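You operate a simulated robot arm through the tools that you are given. There is no shell and no other tool.

You run a simulated robot arm. Do the job below in one go: nothing can be reset, and whatever is moved stays where it is left.

JOB
Mix hand-warm washing-up water in the grey tub.
Fine: all the cold from the clear jug first, a short run of dish soap, then all the hot (48 degrees) from the short steel jug; put each back; nothing spilt. Set down upright: clear jug, dish soap bottle, short steel jug.

The check looks at the end state, three seconds after you hand in, the way a careful person would. Anything else that was tipped, shoved, dropped, spilled or broken makes it a failure.

ROBOT AND FRAMES
A 6-joint arm with a two-finger parallel gripper, fixed in place. Base frame: the origin is at the foot of the arm, x ahead of it, y to its left, z up; the work surface is at about z = 800. Readings come in mm, degrees, newtons and seconds.
Its first joint turns from -166.0 to 166.0 degrees. Payload 3.43 kg.
Tool frame: the origin (TCP) lies between the finger pads and is the grasp point; the fingertips stand 34 mm ahead of it; z points along the fingers, y is the line along which they close. Largest opening 128 mm; finger width 24, thickness 12; the body of the gripper, 48 by 130 mm, starts 96 mm behind the TCP.
Orientation is told as [roll, pitch, yaw] about the base's x, y, z axes, in that order, counted from this pose: with the fingers straight down and closing along the base's y, the tool's x points along the base's -x, its y along +y and its z along -z.

CONTROLS
- The arm moves only by the tool play_rows. Its argument "series" is one flat list of numbers, 7 for each row, row after row: the turn, a rotation vector about the base's x, y, z in units of 8 degrees (1.0 is 8 degrees), then the shift along the base's x, y, z in units of 20 mm (1.0 is 20 mm), then the finger opening in cm, from 0 to 12.8. In form: [rx, ry, rz, dx, dy, dz, jaw, rx, ry, rz, dx, dy, dz, jaw, ...]. A call has 1 to 20 rows; each row shifts and turns the commanded pose from where the row before left it. A call with a number of a shift or a turn outside -1 to 1 is refused whole. Rows are played at 5 a second. More than 50 mm and 8.6 degrees between two rows, or a gripper value outside its range, and nothing of the call is played. A pose out of reach is approached as far as the arm can. The call stops where the force on the tool passes 40 N (or 10 N more than at its start, if that is more) or the arm is blocked; 0.2 s more then pass. The fingers move at their own pace (about 153 mm/s each) and stop on an object; they squeeze with about 30 N. The grip force told is the motor's: it shows also when the fingers shut on nothing. Time passes only in rows, and 0.2 s behind the last, so rows that do not move let the fingers close. It gives the time, the measured TCP pose, the force on the tool (base axes), the opening and the grip force at its end, in the units of the frame above (readings bear some noise), with the torque about the TCP (base axes, N m) and any sound that the robot's microphone picked up.
- Cameras (640 x 400 px; columns grow to the right, rows downward): "scene" is fixed at [218.1, -651.3, 1568.2]; the picture's right is [0.58, -0.82, 0.00], its down [-0.77, -0.54, -0.34] and it looks along [0.28, 0.19, -0.94] (base axes); focal length 325 px, centre (320, 200). "wrist" rides on the gripper at [76, -11, -160] in the tool frame; the picture's right is [0.15, 0.99, 0.00], its down [-0.88, 0.13, -0.46] and it looks along [-0.45, 0.07, 0.89] (tool axes); focal length 234 px, centre (320, 200). There is no depth. A picture from a camera that has moved, and an enlarged one, comes with that camera's place and axes in the base frame and with its lens.
- camera(camera): a new picture of that camera. The clock stands still meanwhile.
- zoom(camera, box): a new picture of the part [left, top, right, bottom] of that camera's present view, enlarged. The clock stands still meanwhile.
- close_job(): hands the job in; it is judged then, once.

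Places have to be worked out from the pictures, the camera data and where the tool is seen. Open the gripper and draw the arm clear of the work before you hand the job in, unless the task says otherwise.

The tools are called after ">>>" as name(argument=value, ...) on one line, values as JSON. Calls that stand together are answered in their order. play_rows: Moves the arm, as the interface text tells. Its arguments: {"type":"object","properties":{"series":{"type":"array","items":{"type":"number"}}},"required":["series"]} The other tools are called the same way: camera (camera) takes a picture; zoom (camera, box) takes an enlarged picture of a part of a camera's view; close_job () hands the job in.

At the start:

```text
t: 0.0
tool_pos: [392.4, -534.0, 1135.2]
orientation: [0.0, 0.1, 0.0]
wrist_force: [-0.3, 0.0, 0.3]
moment: [0.03, -0.01, 0.01]
finger_gap: 128.2
gripper_force: 0.1
```

scene: 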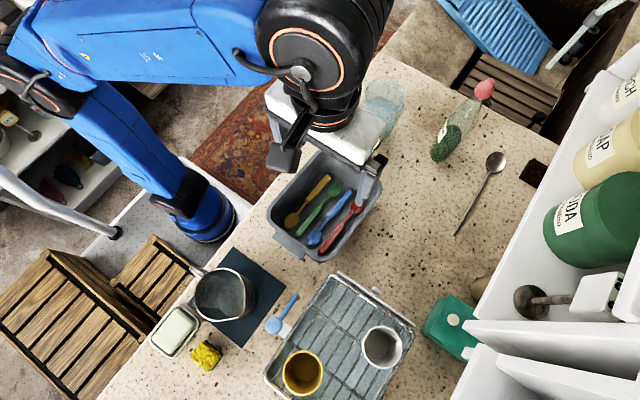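
wrist: 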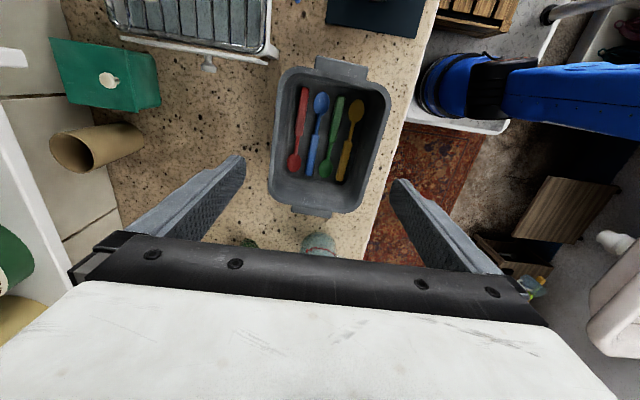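

I'll look at the scene more closely before moving, to identify the clear jug, the soap bottle and the short steel jug.

>>> zoom(camera="scene", box=[340, 40, 560, 180])

>>> zoom(camera="scene", box=[140, 230, 300, 380])

>>> zoom(camera="scene", box=[240, 130, 420, 270])

>>> zoom(camera="scene", box=[420, 40, 640, 400])

```text
2.86 times, centred on (450, 110) of scene
camera zoom: at [218.1, -651.3, 1568.2], right [0.58, -0.82, 0.0], down [-0.77, -0.54, -0.34], along [0.28, 0.19, -0.94], focal length 930 px, centre (-51, 457)
```

zoom: 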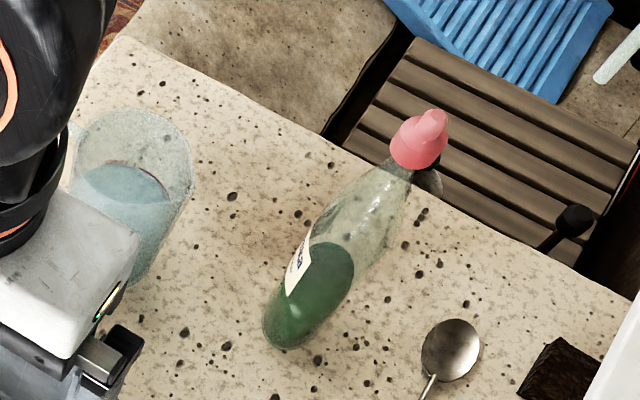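

```text
2.67 times, centred on (220, 305) of scene
camera zoom: at [218.1, -651.3, 1568.2], right [0.58, -0.82, 0.0], down [-0.77, -0.54, -0.34], along [0.28, 0.19, -0.94], focal length 868 px, centre (587, -80)
```

zoom: 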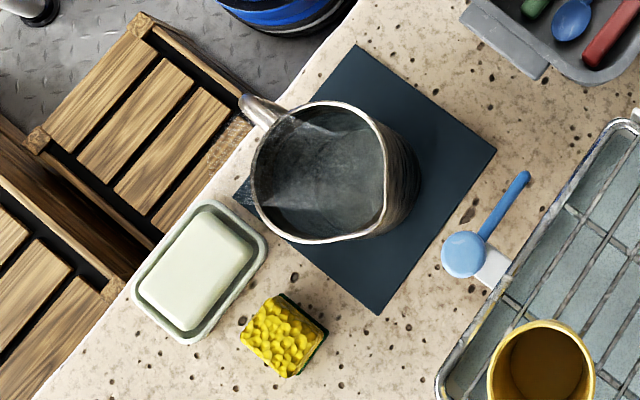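

```text
2.86 times, centred on (330, 200) of scene
camera zoom: at [218.1, -651.3, 1568.2], right [0.58, -0.82, 0.0], down [-0.77, -0.54, -0.34], along [0.28, 0.19, -0.94], focal length 930 px, centre (291, 200)
```

zoom: 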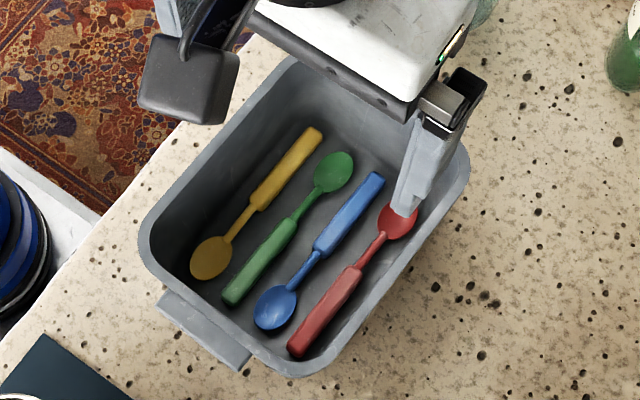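

```text
1.11 times, centred on (530, 220) of scene
camera zoom: at [218.1, -651.3, 1568.2], right [0.58, -0.82, 0.0], down [-0.77, -0.54, -0.34], along [0.28, 0.19, -0.94], focal length 362 px, centre (87, 178)
```

zoom: 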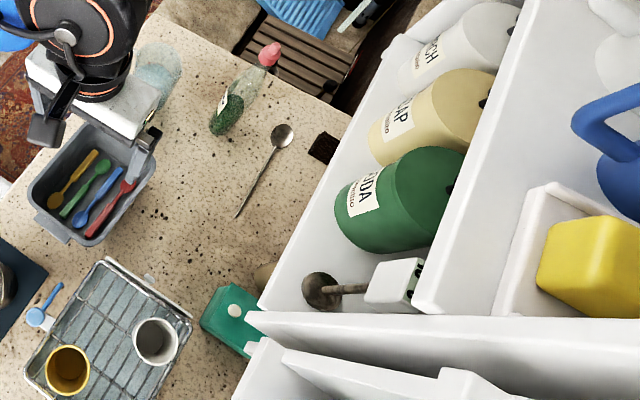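

The tub sits around (445,-500), the steel jug around (147,-480) with its handle towards the arm, the soap bottle around (740,-685), and the clear jug is half hidden behind the gripper. I'll move the empty gripper back and up for a clear view of everything.

>>> play_rows(series=[0, 0, 0, -1, 0.8, 0.8, 12.8, 0, 0, 0, -1, 0.8, 0.8, 12.8, 0, 0, 0, -1, 0.8, 0.8, 12.8, 0, 0, 0, -1, 0.8, 0.8, 12.8, 0, 0, 0, -1, 0.8, 0.8, 12.8, 0, 0, 0, -1, 0.8, 0.8, 12.8])

>>> camera(camera="scene")

>>> camera(camera="wrist")

```text
t: 1.4
tool_pos: [271.6, -445.8, 1171.4]
orientation: [-0.2, 0.0, -0.2]
wrist_force: [0.3, -0.1, -0.6]
moment: [0.01, 0.01, -0.05]
finger_gap: 127.9
gripper_force: 0.1
out of reach, approached as far as the arm can: row 3, 4, 5, 6
```

```text
taken
```

scene: 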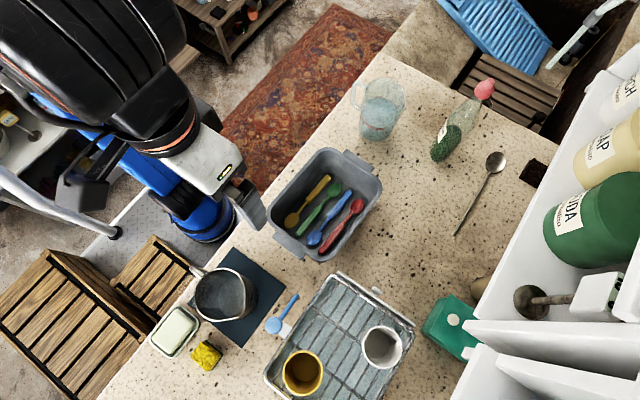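

```text
taken
camera wrist: at [194.9, -455.4, 1330.6], right [-0.15, 0.99, -0.01], down [0.88, 0.13, 0.45], along [0.45, 0.06, -0.89], focal length 234 px, centre (320, 200)
```

wrist: 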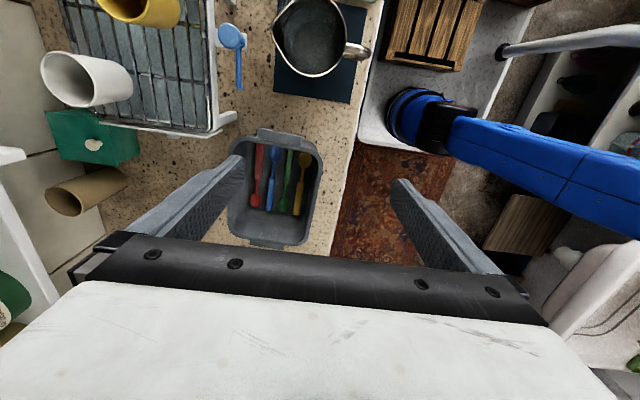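

The clear jug is now visible in the scene view; I'll zoom on it, the soap bottle and the tub to measure them.

>>> zoom(camera="scene", box=[330, 60, 450, 160])

>>> zoom(camera="scene", box=[410, 60, 530, 180])

>>> zoom(camera="scene", box=[250, 130, 400, 280])

>>> zoom(camera="scene", box=[170, 230, 300, 350])

>>> zoom(camera="wrist", box=[220, 0, 400, 260])

```text
4.00 times, centred on (390, 110) of scene
camera zoom: at [218.1, -651.3, 1568.2], right [0.58, -0.82, 0.0], down [-0.77, -0.54, -0.34], along [0.28, 0.19, -0.94], focal length 1302 px, centre (40, 560)
```

zoom: 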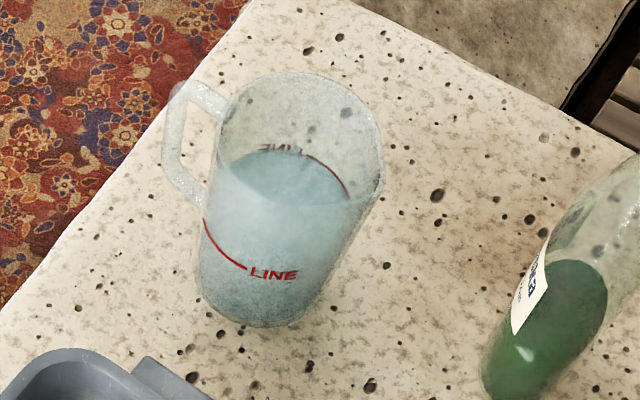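

```text
3.33 times, centred on (470, 120) of scene
camera zoom: at [218.1, -651.3, 1568.2], right [0.58, -0.82, 0.0], down [-0.77, -0.54, -0.34], along [0.28, 0.19, -0.94], focal length 1085 px, centre (-180, 467)
```

zoom: 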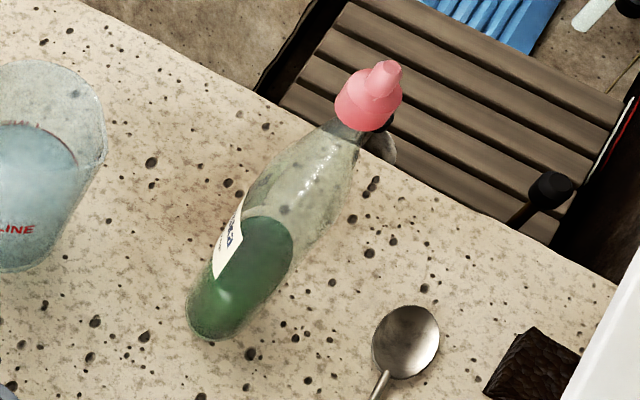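

```text
2.67 times, centred on (325, 205) of scene
camera zoom: at [218.1, -651.3, 1568.2], right [0.58, -0.82, 0.0], down [-0.77, -0.54, -0.34], along [0.28, 0.19, -0.94], focal length 868 px, centre (307, 187)
```

zoom: 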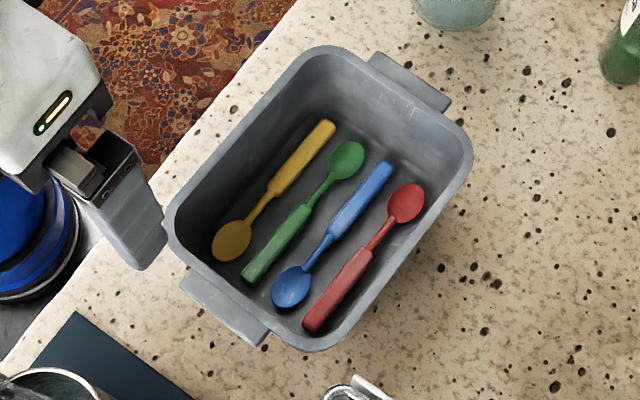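

```text
3.33 times, centred on (235, 290) of scene
camera zoom: at [218.1, -651.3, 1568.2], right [0.58, -0.82, 0.0], down [-0.77, -0.54, -0.34], along [0.28, 0.19, -0.94], focal length 1085 px, centre (603, -100)
```

zoom: 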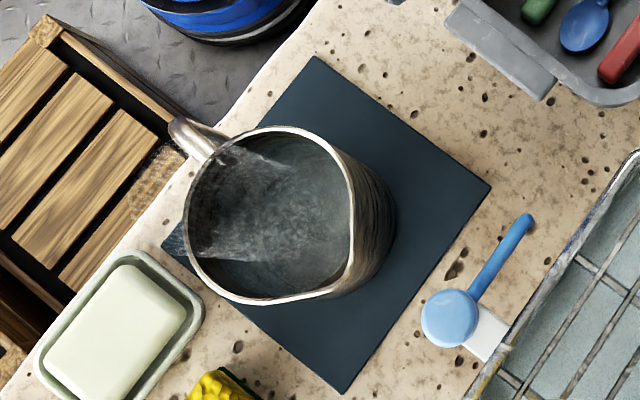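

```text
1.54 times, centred on (310, 130) of wrist
camera zoom: at [194.9, -455.4, 1330.6], right [-0.15, 0.99, -0.01], down [0.88, 0.13, 0.45], along [0.45, 0.06, -0.89], focal length 360 px, centre (335, 308)
```

zoom: 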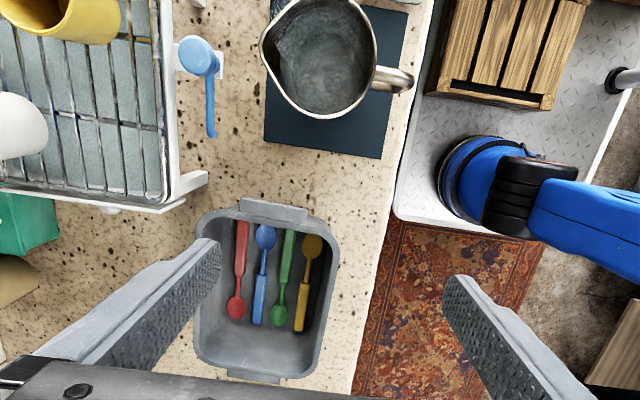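

Measured: clear jug axis ≈ (693,-497), rim z ≈ 948, handle pointing to +y; steel jug ≈ (143,-478), rim ≈ 945, handle +y; tub rim centre ≈ (418,-521) at z ≈ 895. I'll turn the tool by +90° of yaw while moving over toward the clear jug at height.

>>> play_rows(series=[0, 0, 0.9375, 1, 0.4, -0.4, 12.8, 0, 0, 0.9375, 1, 0.4, -0.4, 12.8, 0, 0, 0.9375, 1, 0.4, -0.4, 12.8, 0, 0, 0.9375, 1, 0.4, -0.4, 12.8, 0, 0, 0.9375, 1, 0.4, -0.4, 12.8, 0, 0, 0.9375, 1, 0.4, -0.4, 12.8, 0, 0, 0.9375, 1, 0.4, -0.4, 12.8, 0, 0, 0.9375, 1, 0.4, -0.4, 12.8, 0, 0, 0.9375, 1, 0.4, -0.4, 12.8, 0, 0, 0.9375, 1, 0.4, -0.4, 12.8, 0, 0, 0.9375, 1, 0.4, -0.4, 12.8, 0, 0, 0.9375, 1, 0.4, -0.4, 12.8])

>>> camera(camera="scene")

>>> camera(camera="wrist")

```text
t: 4.0
tool_pos: [512.5, -346.0, 1075.6]
orientation: [0.0, 0.0, 90.0]
wrist_force: [-0.1, 0.4, 0.2]
moment: [-0.02, 0.02, 0.01]
finger_gap: 127.8
gripper_force: 0.0
```

```text
taken
```

scene: 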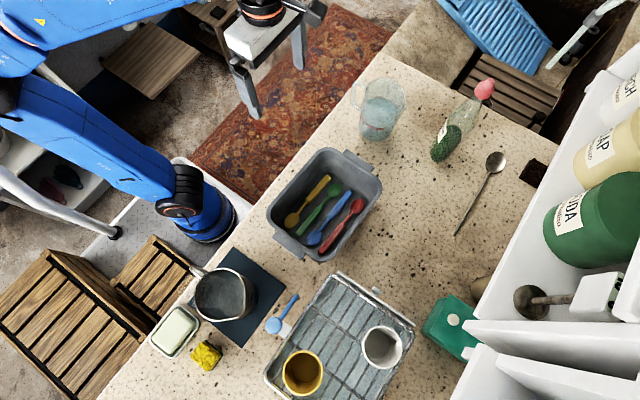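

```text
taken
camera wrist: at [523.9, -421.7, 1235.2], right [-0.99, -0.15, 0.0], down [-0.13, 0.88, 0.46], along [-0.07, 0.45, -0.89], focal length 234 px, centre (320, 200)
```

wrist: 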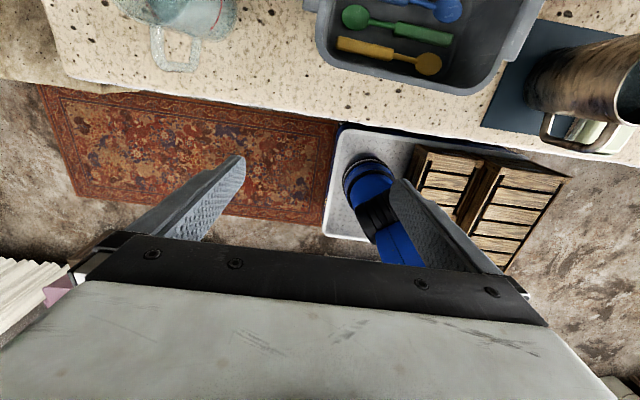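

Commanded pose tracks well. Now I'll roll the tool −90° about x so it points horizontally along −y, moving to about (693,-335,960), still off the counter edge.

>>> play_rows(series=[-0.9375, 0, 0, 0.754, 0.04, -0.48, 12.8, -0.9375, 0, 0, 0.754, 0.04, -0.48, 12.8, -0.9375, 0, 0, 0.754, 0.04, -0.48, 12.8, -0.9375, 0, 0, 0.754, 0.04, -0.48, 12.8, -0.9375, 0, 0, 0.754, 0.04, -0.48, 12.8, -0.9375, 0, 0, 0.754, 0.04, -0.48, 12.8, -0.9375, 0, 0, 0.754, 0.04, -0.48, 12.8, -0.9375, 0, 0, 0.754, 0.04, -0.48, 12.8, -0.9375, 0, 0, 0.754, 0.04, -0.48, 12.8, -0.9375, 0, 0, 0.754, 0.04, -0.48, 12.8, -0.9375, 0, 0, 0.754, 0.04, -0.48, 12.8, -0.9375, 0, 0, 0.754, 0.04, -0.48, 12.8])

>>> camera(camera="scene")

>>> camera(camera="wrist")

```text
t: 6.6
tool_pos: [694.3, -335.3, 960.8]
orientation: [-134.5, 89.8, -44.6]
wrist_force: [-0.2, -0.3, 0.6]
moment: [0.04, -0.01, 0.06]
finger_gap: 128.1
gripper_force: 0.0
```

```text
taken
```

scene: 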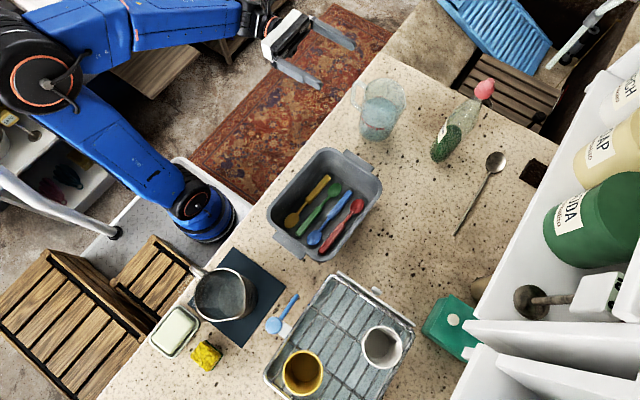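

```text
taken
camera wrist: at [705.3, -176.1, 1035.4], right [-0.99, 0.0, 0.14], down [-0.13, 0.45, -0.88], along [-0.07, -0.89, -0.45], focal length 234 px, centre (320, 200)
```

wrist: 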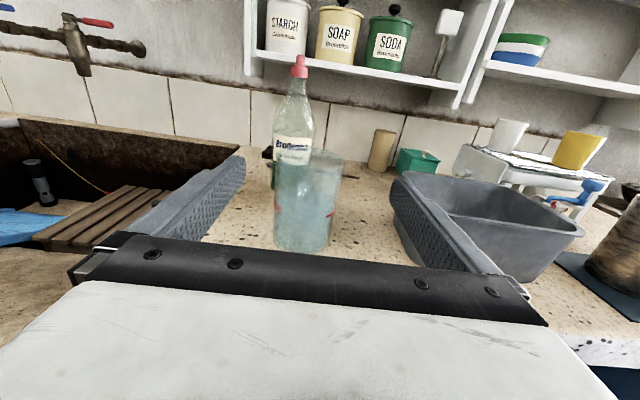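

The tool now points along −y at the clear jug. I'll zoom in to check the jug's alignment, handle direction and the soap bottle behind it.

>>> zoom(camera="wrist", box=[230, 40, 390, 260])

>>> zoom(camera="wrist", box=[240, 120, 360, 260])

```text
1.82 times, centred on (310, 150) of wrist
camera zoom: at [705.3, -176.1, 1035.4], right [-0.99, 0.0, 0.14], down [-0.13, 0.45, -0.88], along [-0.07, -0.89, -0.45], focal length 426 px, centre (338, 291)
```

zoom: 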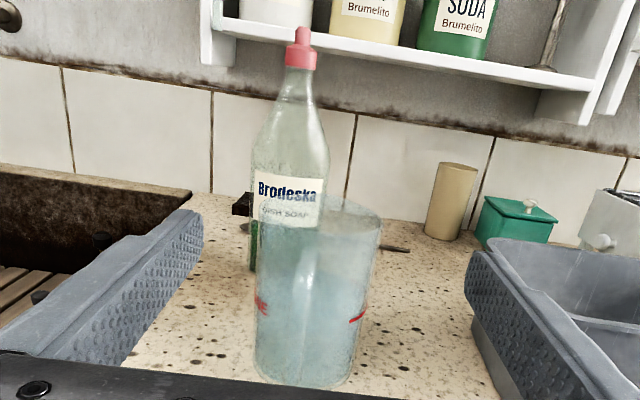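

```text
2.86 times, centred on (300, 190) of wrist
camera zoom: at [705.3, -176.1, 1035.4], right [-0.99, 0.0, 0.14], down [-0.13, 0.45, -0.88], along [-0.07, -0.89, -0.45], focal length 669 px, centre (377, 229)
```

zoom: 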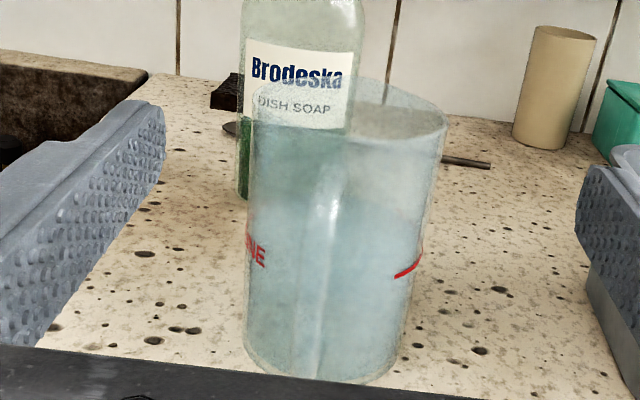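

The wrist view puts the clear jug's axis near (700,-498), about 94 mm wide and 135 mm tall, handle facing me between the fingers. I'll lower to z≈855 at this distance, then slide forward so the TCP ends about 10 mm short of the axis with the handle between the fingers.

>>> play_rows(series=[0, 0, 0, 0.055, 0, -0.88, 12.8, 0, 0, 0, 0.055, 0, -0.88, 12.8, 0, 0, 0, 0.055, 0, -0.88, 12.8, 0, 0, 0, 0.055, 0, -0.88, 12.8, 0, 0, 0, 0.055, 0, -0.88, 12.8, 0, 0, 0, 0.055, 0, -0.88, 12.8, 0, 0, 0, 0, -0.8, 0, 12.8, 0, 0, 0, 0, -0.8, 0, 12.8, 0, 0, 0, 0, -0.8, 0, 12.8])

>>> camera(camera="wrist")

>>> zoom(camera="scene", box=[260, 20, 460, 160])

```text
t: 8.6
tool_pos: [699.5, -384.0, 855.0]
orientation: [-55.1, 90.0, 34.9]
wrist_force: [0.6, -0.4, 0.4]
moment: [0.0, 0.04, -0.01]
finger_gap: 127.9
gripper_force: 0.0
```

```text
taken
camera wrist: at [710.9, -224.7, 930.4], right [-0.99, 0.0, 0.15], down [-0.13, 0.46, -0.88], along [-0.07, -0.89, -0.45], focal length 234 px, centre (320, 200)
```

wrist: 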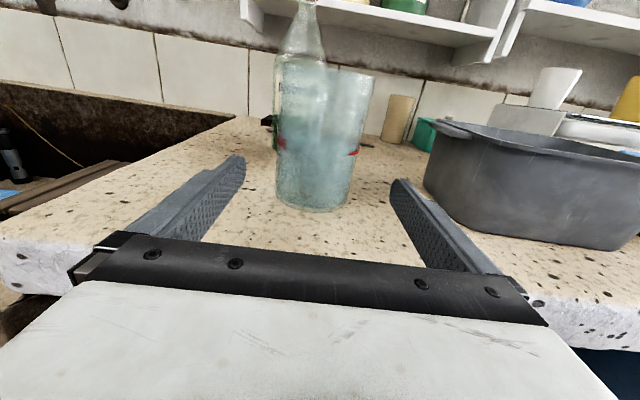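

```text
2.86 times, centred on (360, 90) of scene
camera zoom: at [218.1, -651.3, 1568.2], right [0.58, -0.82, 0.0], down [-0.77, -0.54, -0.34], along [0.28, 0.19, -0.94], focal length 930 px, centre (206, 514)
```

zoom: 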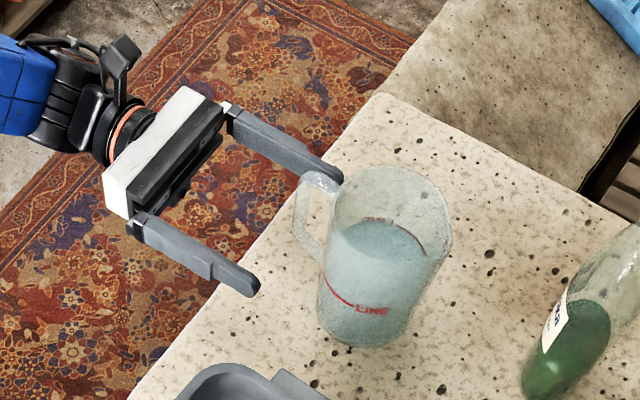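

The jug is centred between the fingers (x≈699). I'll advance to y≈-487 with the fingers open.

>>> play_rows(series=[0, 0, 0, 0, -0.85, 0, 12.8, 0, 0, 0, 0, -0.85, 0, 12.8, 0, 0, 0, 0, -0.85, 0, 12.8, 0, 0, 0, 0, -0.85, 0, 12.8, 0, 0, 0, 0, -0.85, 0, 12.8, 0, 0, 0, 0, -0.85, 0, 12.8, 0, 0, 0, 0, 0, 0, 12.8])

>>> camera(camera="wrist")

>>> zoom(camera="scene", box=[260, 20, 460, 160])

```text
t: 10.2
tool_pos: [700.5, -488.2, 854.2]
orientation: [-57.6, 90.0, 32.4]
wrist_force: [-0.7, -0.4, 0.2]
moment: [0.02, 0.05, -0.01]
finger_gap: 128.0
gripper_force: 0.1
```

```text
taken
camera wrist: at [711.5, -328.1, 929.7], right [-0.99, 0.0, 0.15], down [-0.13, 0.46, -0.88], along [-0.07, -0.89, -0.45], focal length 234 px, centre (320, 200)
```

wrist: 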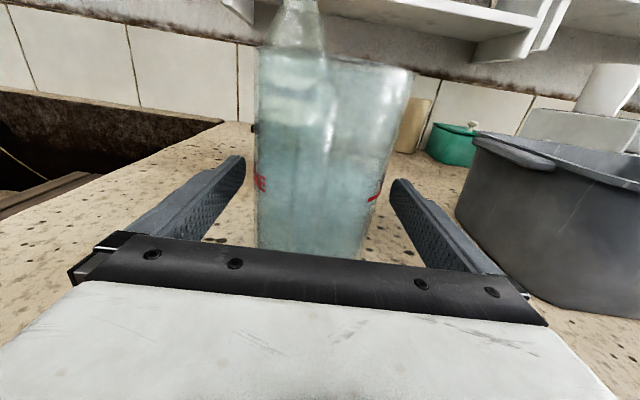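

```text
2.86 times, centred on (360, 90) of scene
camera zoom: at [218.1, -651.3, 1568.2], right [0.58, -0.82, 0.0], down [-0.77, -0.54, -0.34], along [0.28, 0.19, -0.94], focal length 930 px, centre (206, 514)
```

zoom: 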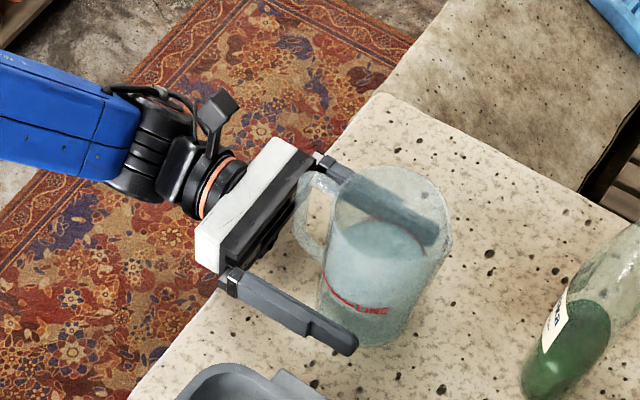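

Jug centred between the pads, no contact. Now close the fingers on it.

>>> play_rows(series=[0, 0, 0, 0, 0, 0, 10.5, 0, 0, 0, 0, 0, 0, 9.5, 0, 0, 0, 0, 0, 0, 7, 0, 0, 0, 0, 0, 0, 5, 0, 0, 0, 0, 0, 0, 5])

>>> camera(camera="wrist")

>>> zoom(camera="scene", box=[260, 20, 460, 160])

```text
t: 11.4
tool_pos: [700.7, -485.7, 854.2]
orientation: [-78.5, 90.0, 11.4]
wrist_force: [0.2, -1.4, 1.4]
moment: [-0.04, 0.0, -0.11]
finger_gap: 90.8
gripper_force: 30.1
```

```text
taken
camera wrist: at [711.5, -327.9, 929.8], right [-0.99, 0.0, 0.15], down [-0.13, 0.46, -0.88], along [-0.07, -0.89, -0.45], focal length 234 px, centre (320, 200)
```

wrist: 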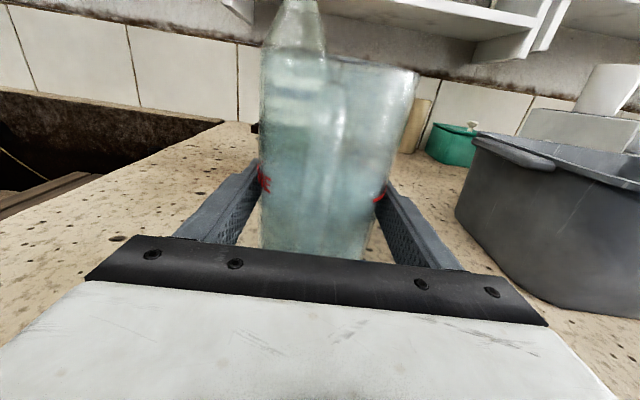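

```text
2.86 times, centred on (360, 90) of scene
camera zoom: at [218.1, -651.3, 1568.2], right [0.58, -0.82, 0.0], down [-0.77, -0.54, -0.34], along [0.28, 0.19, -0.94], focal length 930 px, centre (206, 514)
```

zoom: 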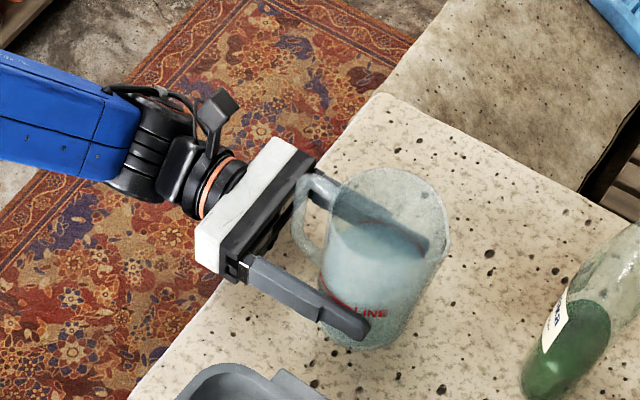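

Gripped at 90.8 mm with 30 N. I'll lift gently 20 mm and check the load and for any slip.

>>> play_rows(series=[0, 0, 0, 0, 0, 0.2, 5, 0, 0, 0, 0, 0, 0.2, 5, 0, 0, 0, 0, 0, 0.3, 5, 0, 0, 0, 0, 0, 0.3, 5, 0, 0, 0, 0, 0, 0, 5])

>>> camera(camera="wrist")

>>> zoom(camera="scene", box=[260, 20, 460, 160])

```text
t: 12.6
tool_pos: [702.1, -487.4, 874.5]
orientation: [-74.6, 90.0, 15.4]
wrist_force: [0.2, -0.1, -4.2]
moment: [-0.04, 0.0, 0.02]
finger_gap: 90.7
gripper_force: 30.7
```

```text
taken
camera wrist: at [712.9, -327.5, 950.1], right [-0.99, 0.0, 0.15], down [-0.13, 0.46, -0.88], along [-0.07, -0.89, -0.45], focal length 234 px, centre (320, 200)
```

wrist: 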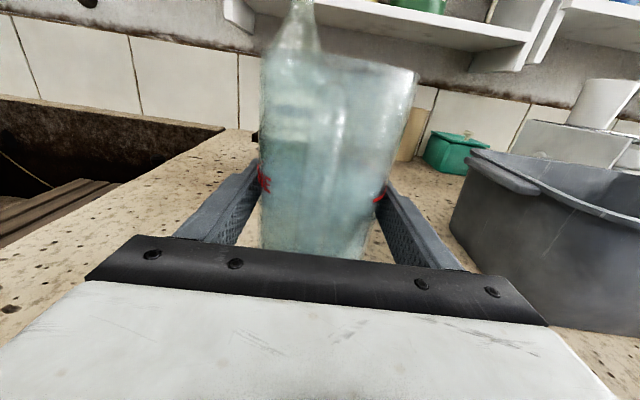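

```text
2.86 times, centred on (360, 90) of scene
camera zoom: at [218.1, -651.3, 1568.2], right [0.58, -0.82, 0.0], down [-0.77, -0.54, -0.34], along [0.28, 0.19, -0.94], focal length 930 px, centre (206, 514)
```

zoom: 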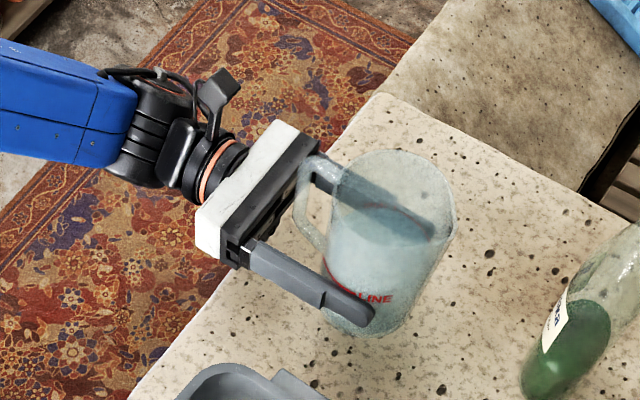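

Load 4.2 N with almost no torque, no slip. I'll raise it to about z=1000 and then carry it smoothly, upright, toward the tub.

>>> play_rows(series=[0, 0, 0, 0, 0, 0.4, 5, 0, 0, 0, 0, 0, 0.7, 5, 0, 0, 0, 0, 0, 0.9, 5, 0, 0, 0, 0, 0, 0.9, 5, 0, 0, 0, 0, 0, 0.9, 5, 0, 0, 0, 0, 0, 0.9, 5, 0, 0, 0, 0, 0, 0.9, 5, 0, 0, 0, 0, 0, 0.5, 5, 0, 0, 0, -0.3, 0.1, 0.2, 5, 0, 0, 0, -0.6, 0.2, 0, 5, 0, 0, 0, -0.8, 0.25, 0, 5, 0, 0, 0, -0.8, 0.25, 0, 5, 0, 0, 0, -0.8, 0.25, 0, 5, 0, 0, 0, -0.8, 0.25, 0, 5, 0, 0, 0, -0.8, 0.25, 0, 5, 0, 0, 0, -0.8, 0.25, 0, 5, 0, 0, 0, -0.8, 0.25, 0, 5, 0, 0, 0, -0.6, 0.2, 0, 5, 0, 0, 0, -0.3, 0.1, 0, 5, 0, 0, 0, 0, 0, 0, 5])

>>> camera(camera="wrist")

>>> camera(camera="scene")

```text
t: 16.8
tool_pos: [552.3, -436.9, 1000.4]
orientation: [-51.1, 90.0, 39.1]
wrist_force: [-0.6, -0.2, -4.6]
moment: [-0.07, -0.03, 0.0]
finger_gap: 90.5
gripper_force: 30.1
```

```text
taken
camera wrist: at [563.5, -278.8, 1075.0], right [-0.99, 0.0, 0.15], down [-0.13, 0.46, -0.88], along [-0.07, -0.89, -0.45], focal length 234 px, centre (320, 200)
```

wrist: 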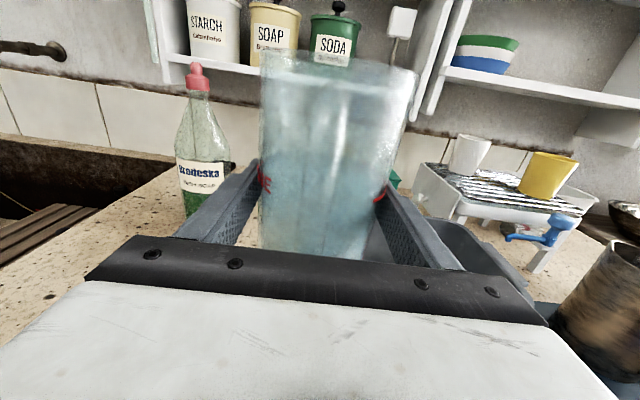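

```text
taken
```

scene: 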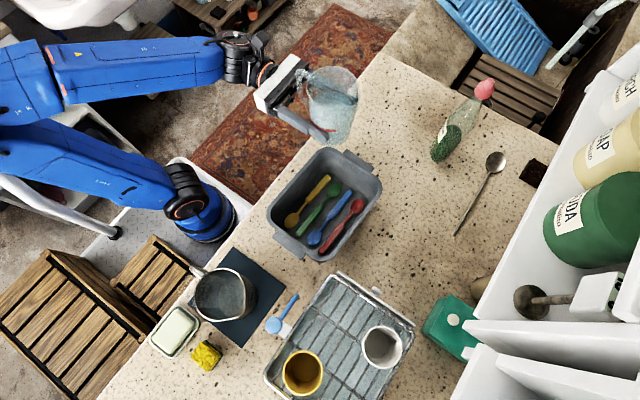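

All steady. I'll continue to about (419,-400,1000), upright, and check alignment over the tub.

>>> play_rows(series=[0, 0, 0, -0.4, 0.1, 0, 5, 0, 0, 0, -0.8, 0.22, 0, 5, 0, 0, 0, -0.8, 0.22, 0, 5, 0, 0, 0, -0.8, 0.22, 0, 5, 0, 0, 0, -0.8, 0.22, 0, 5, 0, 0, 0, -0.8, 0.22, 0, 5, 0, 0, 0, -0.8, 0.22, 0, 5, 0, 0, 0, -0.8, 0.22, 0, 5, 0, 0, 0, -0.5, 0.2, 0, 5, 0, 0, 0, 0, 0, 0, 5])

>>> camera(camera="wrist")

>>> camera(camera="scene")

```text
t: 19.0
tool_pos: [420.0, -401.3, 999.4]
orientation: [-64.8, 90.0, 25.2]
wrist_force: [-1.0, -0.7, -5.1]
moment: [-0.06, -0.02, -0.02]
finger_gap: 90.7
gripper_force: 29.7
```

```text
taken
camera wrist: at [432.5, -242.5, 1075.0], right [-0.99, 0.0, 0.15], down [-0.13, 0.46, -0.88], along [-0.07, -0.89, -0.45], focal length 234 px, centre (320, 200)
```

wrist: 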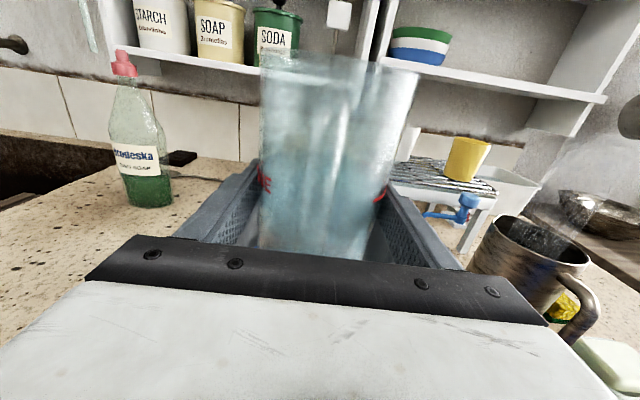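

```text
taken
```

scene: 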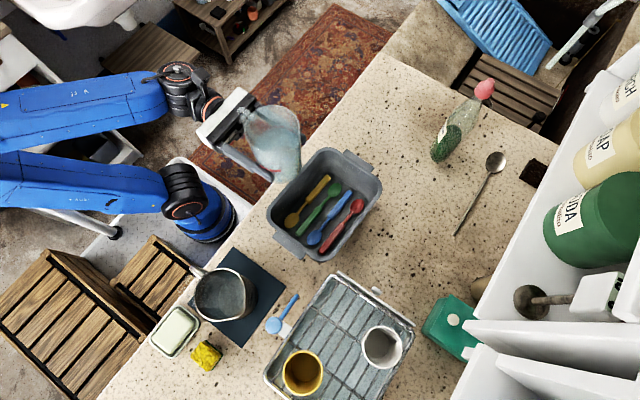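

Jug spout faces the tub's long side and is centred in x. I'll tilt to about 40° while bringing the lip over the tub, then look before the water starts to run.

>>> play_rows(series=[0.4, 0, 0, 0, 0.1, -0.25, 5, 0.6, 0, 0, 0, 0.1, -0.3, 5, 0.6, 0, 0, 0, 0.1, -0.3, 5, 0.6, 0, 0, 0, 0.1, -0.3, 5, 0.6, 0, 0, 0, 0.1, -0.3, 5, 0.6, 0, 0, 0, 0.1, -0.3, 5, 0.6, 0, 0, 0, 0.1, -0.3, 5, 0.6, 0, 0, 0, 0.1, -0.25, 5, 0.4, 0, 0, 0, 0.05, -0.1, 5, 0, 0, 0, 0, 0, 0, 5])

>>> camera(camera="wrist")

>>> zoom(camera="scene", box=[180, 80, 400, 280])

```text
t: 21.2
tool_pos: [422.3, -385.7, 952.1]
orientation: [-0.1, 50.0, 89.9]
wrist_force: [-0.5, 0.1, -5.4]
moment: [0.02, -0.02, 0.01]
finger_gap: 90.7
gripper_force: 29.5
```

```text
taken
camera wrist: at [433.9, -312.5, 1112.5], right [-0.99, -0.09, 0.11], down [-0.13, 0.92, -0.38], along [-0.07, -0.39, -0.92], focal length 234 px, centre (320, 200)
```

wrist: 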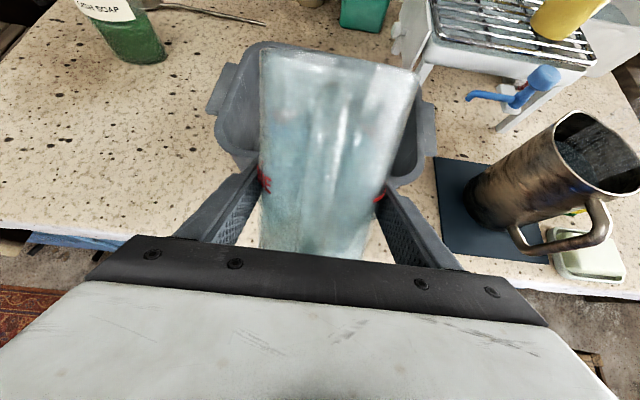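

```text
2.00 times, centred on (290, 180) of scene
camera zoom: at [218.1, -651.3, 1568.2], right [0.58, -0.82, 0.0], down [-0.77, -0.54, -0.34], along [0.28, 0.19, -0.94], focal length 651 px, centre (380, 240)
```

zoom: 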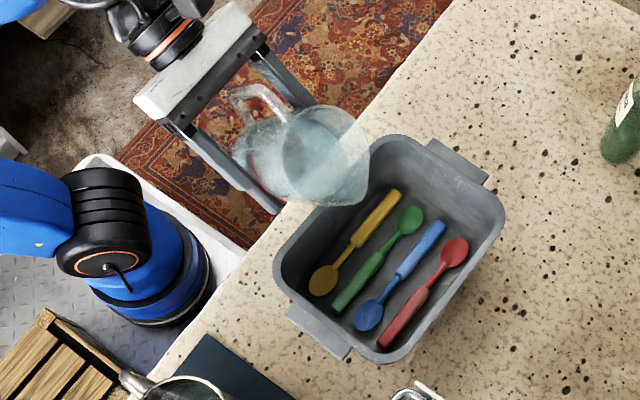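

At 40° the spout is at about (406,-488,980), well inside the tub's outline. Now I'll tilt slowly to 56° about the lip and watch for the first flow.

>>> play_rows(series=[0.2, 0, 0, 0, 0, -0.04, 5, 0.2, 0, 0, 0, 0, -0.04, 5, 0.2, 0, 0, 0, 0, -0.04, 5, 0.2, 0, 0, 0, 0, -0.04, 5, 0.2, 0, 0, 0, 0, -0.04, 5, 0.2, 0, 0, 0, 0.01, 0.09, 5, 0.2, 0, 0, 0, 0.01, 0.09, 5, 0.2, 0, 0, 0, 0.01, 0.09, 5, 0.2, 0, 0, 0, 0.01, 0.09, 5, 0.2, 0, 0, 0, 0.01, 0.09, 5, 0, 0, 0, 0, 0, 0, 5])

>>> camera(camera="wrist")

>>> zoom(camera="scene", box=[180, 80, 400, 280])

```text
t: 23.6
tool_pos: [422.5, -384.5, 955.4]
orientation: [0.2, 33.9, 89.8]
wrist_force: [-0.4, -0.2, -4.5]
moment: [0.02, 0.01, -0.03]
finger_gap: 90.7
gripper_force: 29.7
```

```text
taken
camera wrist: at [433.2, -359.9, 1129.0], right [-0.99, -0.12, 0.08], down [-0.13, 0.99, -0.11], along [-0.07, -0.12, -0.99], focal length 234 px, centre (320, 200)
```

wrist: 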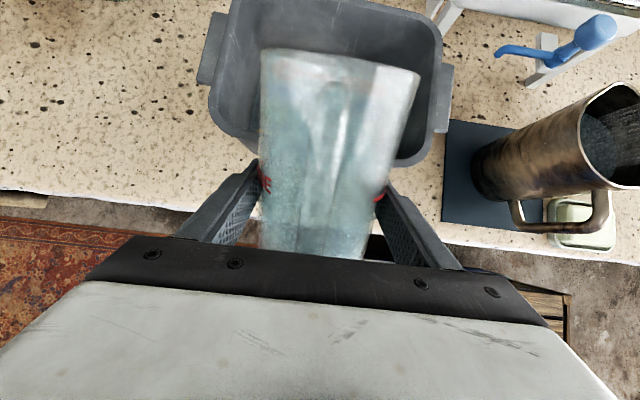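

```text
2.00 times, centred on (290, 180) of scene
camera zoom: at [218.1, -651.3, 1568.2], right [0.58, -0.82, 0.0], down [-0.77, -0.54, -0.34], along [0.28, 0.19, -0.94], focal length 651 px, centre (380, 240)
```

zoom: 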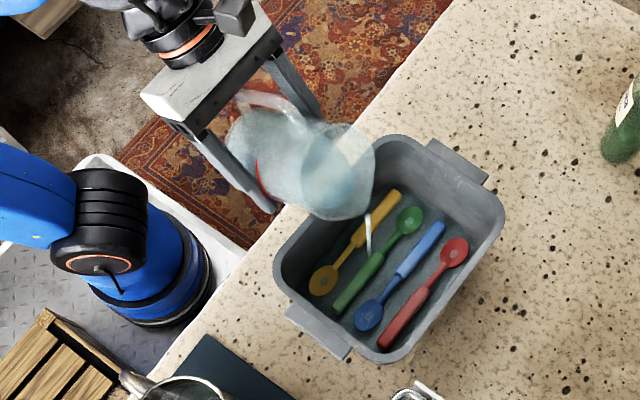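

A thin stream is running from the spout straight into the tub's middle. I'll continue the slow tilt to about 72°, keeping the lip in place.

>>> play_rows(series=[0.15, 0, 0, 0, -0.02, 0.11, 5, 0.15, 0, 0, 0, -0.02, 0.11, 5, 0.15, 0, 0, 0, -0.02, 0.11, 5, 0.15, 0, 0, 0, -0.02, 0.11, 5, 0.15, 0, 0, 0, -0.02, 0.11, 5, 0.15, 0, 0, 0, -0.02, 0.11, 5, 0.15, 0, 0, 0, -0.02, 0.11, 5, 0.15, 0, 0, 0, -0.02, 0.11, 5, 0.15, 0, 0, 0, -0.02, 0.11, 5, 0.15, 0, 0, 0, -0.02, 0.11, 5, 0.15, 0, 0, 0, -0.02, 0.11, 5, 0.15, 0, 0, 0, -0.02, 0.11, 5, 0.2, 0, 0, 0, -0.02, 0.14, 5])

>>> camera(camera="wrist")

>>> zoom(camera="scene", box=[180, 80, 400, 280])

```text
t: 26.4
tool_pos: [421.7, -388.6, 985.3]
orientation: [0.0, 18.0, 89.9]
wrist_force: [-0.1, -0.2, -3.5]
moment: [0.02, -0.01, -0.04]
finger_gap: 90.4
gripper_force: 29.6
```

```text
taken
camera wrist: at [432.9, -411.5, 1161.0], right [-0.99, -0.14, 0.04], down [-0.13, 0.98, 0.16], along [-0.07, 0.15, -0.99], focal length 234 px, centre (320, 200)
```

wrist: 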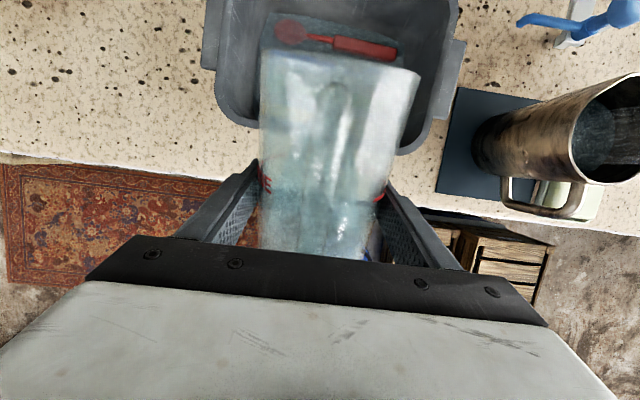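

```text
2.00 times, centred on (290, 180) of scene
camera zoom: at [218.1, -651.3, 1568.2], right [0.58, -0.82, 0.0], down [-0.77, -0.54, -0.34], along [0.28, 0.19, -0.94], focal length 651 px, centre (380, 240)
```

zoom: 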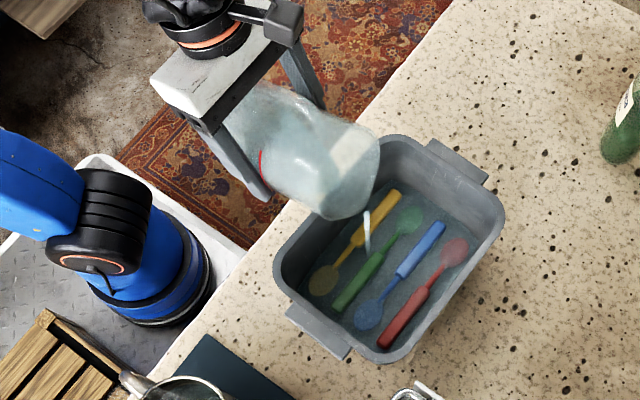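

Water is collecting in the tub with nothing outside. I'll keep tilting about the lip through 90° to about 104°.

>>> play_rows(series=[0.2, 0, 0, 0, -0.06, 0.13, 5, 0.2, 0, 0, 0, -0.06, 0.13, 5, 0.2, 0, 0, 0, -0.06, 0.13, 5, 0.2, 0, 0, 0, -0.06, 0.13, 5, 0.2, 0, 0, 0, -0.06, 0.13, 5, 0.2, 0, 0, 0, -0.06, 0.13, 5, 0.2, 0, 0, 0, -0.06, 0.13, 5, 0.2, 0, 0, 0, -0.06, 0.13, 5, 0.2, 0, 0, 0, -0.06, 0.13, 5, 0.2, 0, 0, 0, -0.06, 0.13, 5, 0.2, 0, 0, 0, -0.09, 0.11, 5, 0.2, 0, 0, 0, -0.09, 0.11, 5, 0.2, 0, 0, 0, -0.09, 0.11, 5, 0.2, 0, 0, 0, -0.09, 0.11, 5, 0.2, 0, 0, 0, -0.09, 0.11, 5, 0.2, 0, 0, 0, -0.09, 0.11, 5, 0.2, 0, 0, 0, -0.09, 0.11, 5, 0.2, 0, 0, 0, -0.09, 0.11, 5, 0.2, 0, 0, 0, -0.09, 0.11, 5, 0.2, 0, 0, 0, -0.09, 0.11, 5])

>>> camera(camera="wrist")

>>> zoom(camera="scene", box=[180, 80, 400, 280])

```text
t: 30.6
tool_pos: [422.0, -419.4, 1034.5]
orientation: [0.1, -13.9, 90.0]
wrist_force: [-0.3, -0.2, 0.0]
moment: [-0.02, -0.01, 0.06]
finger_gap: 89.8
gripper_force: 29.8
```

```text
taken
camera wrist: at [433.8, -531.7, 1170.5], right [-0.99, -0.14, -0.03], down [-0.13, 0.74, 0.66], along [-0.07, 0.65, -0.75], focal length 234 px, centre (320, 200)
```

wrist: 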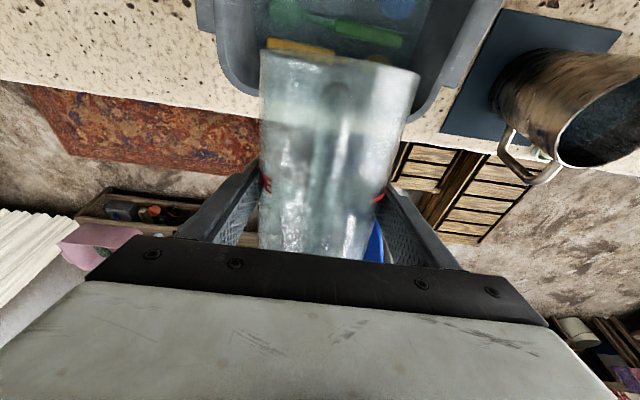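

```text
2.00 times, centred on (290, 180) of scene
camera zoom: at [218.1, -651.3, 1568.2], right [0.58, -0.82, 0.0], down [-0.77, -0.54, -0.34], along [0.28, 0.19, -0.94], focal length 651 px, centre (380, 240)
```

zoom: 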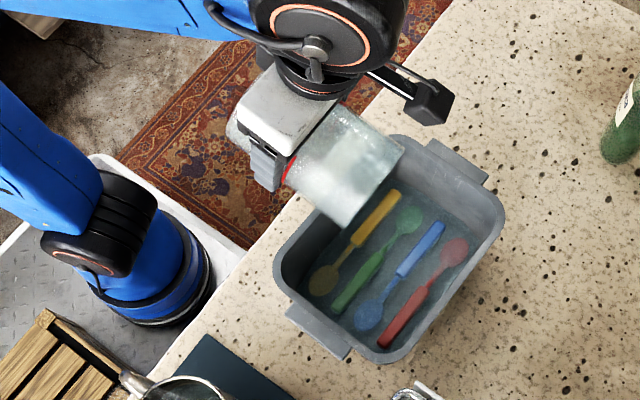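

Load reads about zero now, so the jug is essentially empty. I'll tip on to 120° over the tub and wait to let the last drops fall.

>>> play_rows(series=[0.2, 0, 0, 0, -0.12, 0.08, 5, 0.2, 0, 0, 0, -0.12, 0.08, 5, 0.2, 0, 0, 0, -0.12, 0.08, 5, 0.2, 0, 0, 0, -0.12, 0.08, 5, 0.2, 0, 0, 0, -0.12, 0.08, 5, 0.2, 0, 0, 0, -0.12, 0.08, 5, 0.2, 0, 0, 0, -0.12, 0.08, 5, 0.2, 0, 0, 0, -0.12, 0.08, 5, 0.2, 0, 0, 0, -0.12, 0.08, 5, 0.2, 0, 0, 0, -0.12, 0.08, 5, 0, 0, 0, 0, 0, 0, 5, 0, 0, 0, 0, 0, 0, 5, 0, 0, 0, 0, 0, 0, 5, 0, 0, 0, 0, 0, 0, 5, 0, 0, 0, 0, 0, 0, 5, 0, 0, 0, 0, 0, 0, 5, 0, 0, 0, 0, 0, 0, 5])

>>> camera(camera="wrist")

>>> zoom(camera="scene", box=[180, 80, 400, 280])

```text
t: 34.2
tool_pos: [433.2, -437.5, 975.2]
orientation: [-0.1, -29.8, 89.8]
wrist_force: [0.7, 0.2, -0.9]
moment: [-0.01, 0.05, 0.0]
finger_gap: 89.8
gripper_force: 30.1
out of reach, approached as far as the arm can: row 4, 5, 6, 7, 8, 9, 10
```

```text
taken
camera wrist: at [443.8, -583.8, 1075.5], right [-0.99, -0.13, -0.07], down [-0.13, 0.54, 0.83], along [-0.06, 0.83, -0.55], focal length 234 px, centre (320, 200)
```

wrist: 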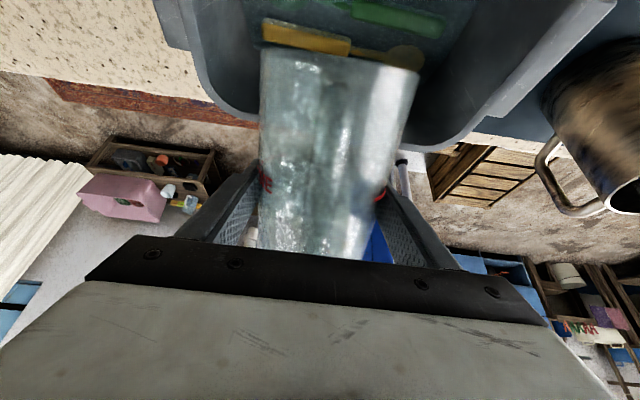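

```text
2.00 times, centred on (290, 180) of scene
camera zoom: at [218.1, -651.3, 1568.2], right [0.58, -0.82, 0.0], down [-0.77, -0.54, -0.34], along [0.28, 0.19, -0.94], focal length 651 px, centre (380, 240)
```

zoom: 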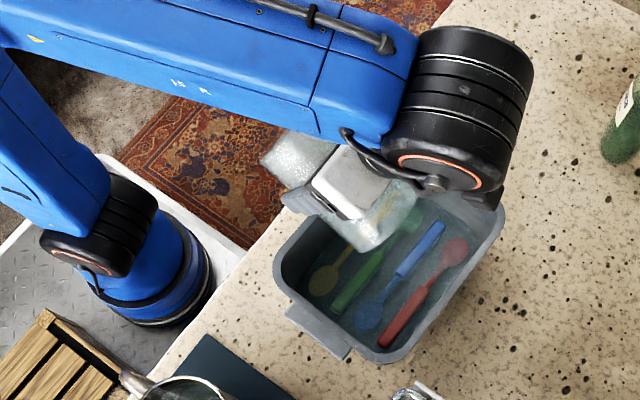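

The arm sagged at its reach limit there (TCP z≈975, lip just inside the tub), but nothing was touched and the jug looks empty. I'll rise and un-tilt back to about 104° carefully.

>>> play_rows(series=[-0.1, 0, 0, 0, 0, 0.4, 5, -0.2, 0, 0, -0.1, 0, 0.4, 5, -0.25, 0, 0, -0.1, 0, 0.4, 5, -0.25, 0, 0, -0.1, 0, 0.3, 5, -0.25, 0, 0, -0.1, 0, 0.3, 5, -0.25, 0, 0, -0.1, 0, 0.3, 5, -0.25, 0, 0, -0.05, 0, 0.3, 5, -0.25, 0, 0, 0, 0, 0.2, 5, -0.2, 0, 0, 0, 0, 0.2, 5])

>>> camera(camera="wrist")

>>> zoom(camera="scene", box=[180, 80, 400, 280])

```text
t: 36.2
tool_pos: [423.3, -438.6, 1026.1]
orientation: [0.0, -14.1, 90.0]
wrist_force: [0.5, -0.1, -1.1]
moment: [0.02, 0.02, 0.02]
finger_gap: 89.7
gripper_force: 30.1
out of reach, approached as far as the arm can: row 1
```

```text
taken
camera wrist: at [434.1, -551.0, 1163.3], right [-0.99, -0.14, -0.04], down [-0.13, 0.74, 0.65], along [-0.07, 0.65, -0.75], focal length 234 px, centre (320, 200)
```

wrist: 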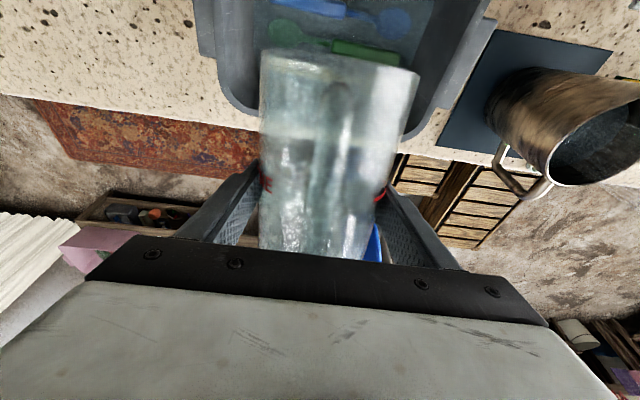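

```text
2.00 times, centred on (290, 180) of scene
camera zoom: at [218.1, -651.3, 1568.2], right [0.58, -0.82, 0.0], down [-0.77, -0.54, -0.34], along [0.28, 0.19, -0.94], focal length 651 px, centre (380, 240)
```

zoom: 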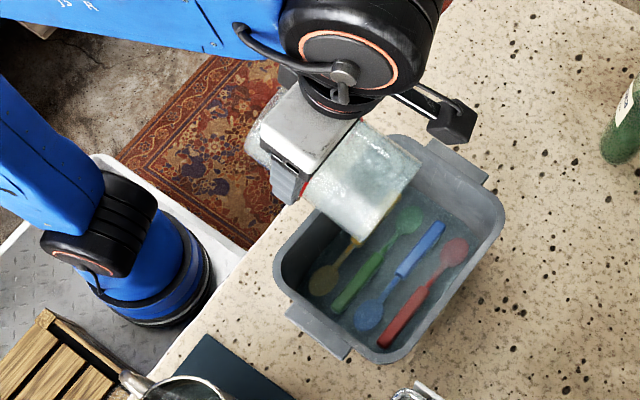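

Jug looks empty. I'll bring it back upright over the tub at a safe height.

>>> play_rows(series=[-0.5, 0, 0, 0, 0.1, 0, 5, -0.8, 0, 0, 0, 0.12, 0, 5, -0.8, 0, 0, 0, 0.12, 0, 5, -0.8, 0, 0, 0, 0.12, 0, 5, -0.8, 0, 0, 0, 0.12, 0, 5, -0.8, 0, 0, 0, 0.12, 0, 5, -0.8, 0, 0, 0, 0.12, 0, 5, -0.8, 0, 0, 0, 0.12, 0, 5, -0.8, 0, 0, 0, 0.12, 0, 5, -0.8, 0, 0, 0, 0.12, 0, 5, -0.8, 0, 0, 0, 0.12, 0, 5, -0.8, 0, 0, 0, 0.12, 0, 5, -0.8, 0, 0, 0, 0.12, 0, 5, -0.8, 0, 0, 0, 0.12, 0, 5, -0.8, 0, 0, 0, 0.12, 0, 5, -0.8, 0, 0, 0, 0.12, 0, 5, -0.5, 0, 0, 0, 0, 0, 5, 0, 0, 0, 0, 0, 0, 5])

>>> camera(camera="wrist")

>>> camera(camera="scene")

```text
t: 40.0
tool_pos: [422.8, -400.1, 1027.5]
orientation: [-133.4, 89.9, -43.4]
wrist_force: [-0.5, -0.1, -1.2]
moment: [-0.03, 0.01, 0.0]
finger_gap: 89.7
gripper_force: 29.8
```

```text
taken
camera wrist: at [433.9, -241.0, 1102.9], right [-0.99, 0.0, 0.15], down [-0.13, 0.46, -0.88], along [-0.07, -0.89, -0.45], focal length 234 px, centre (320, 200)
```

wrist: 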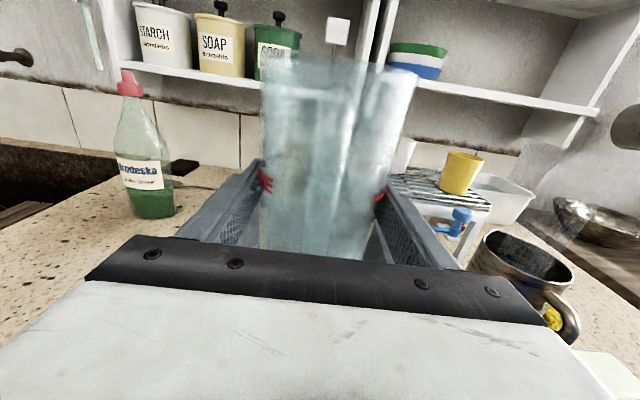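

```text
taken
```

scene: 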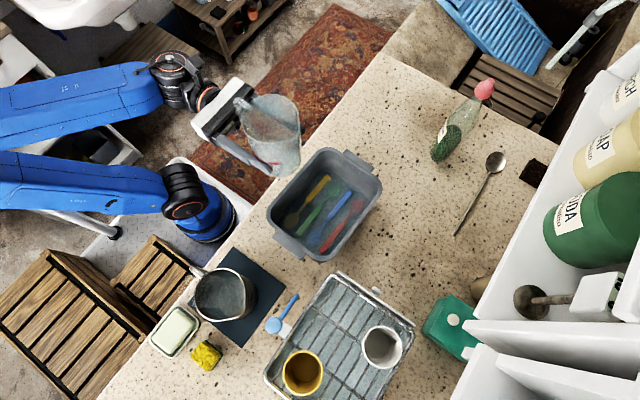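

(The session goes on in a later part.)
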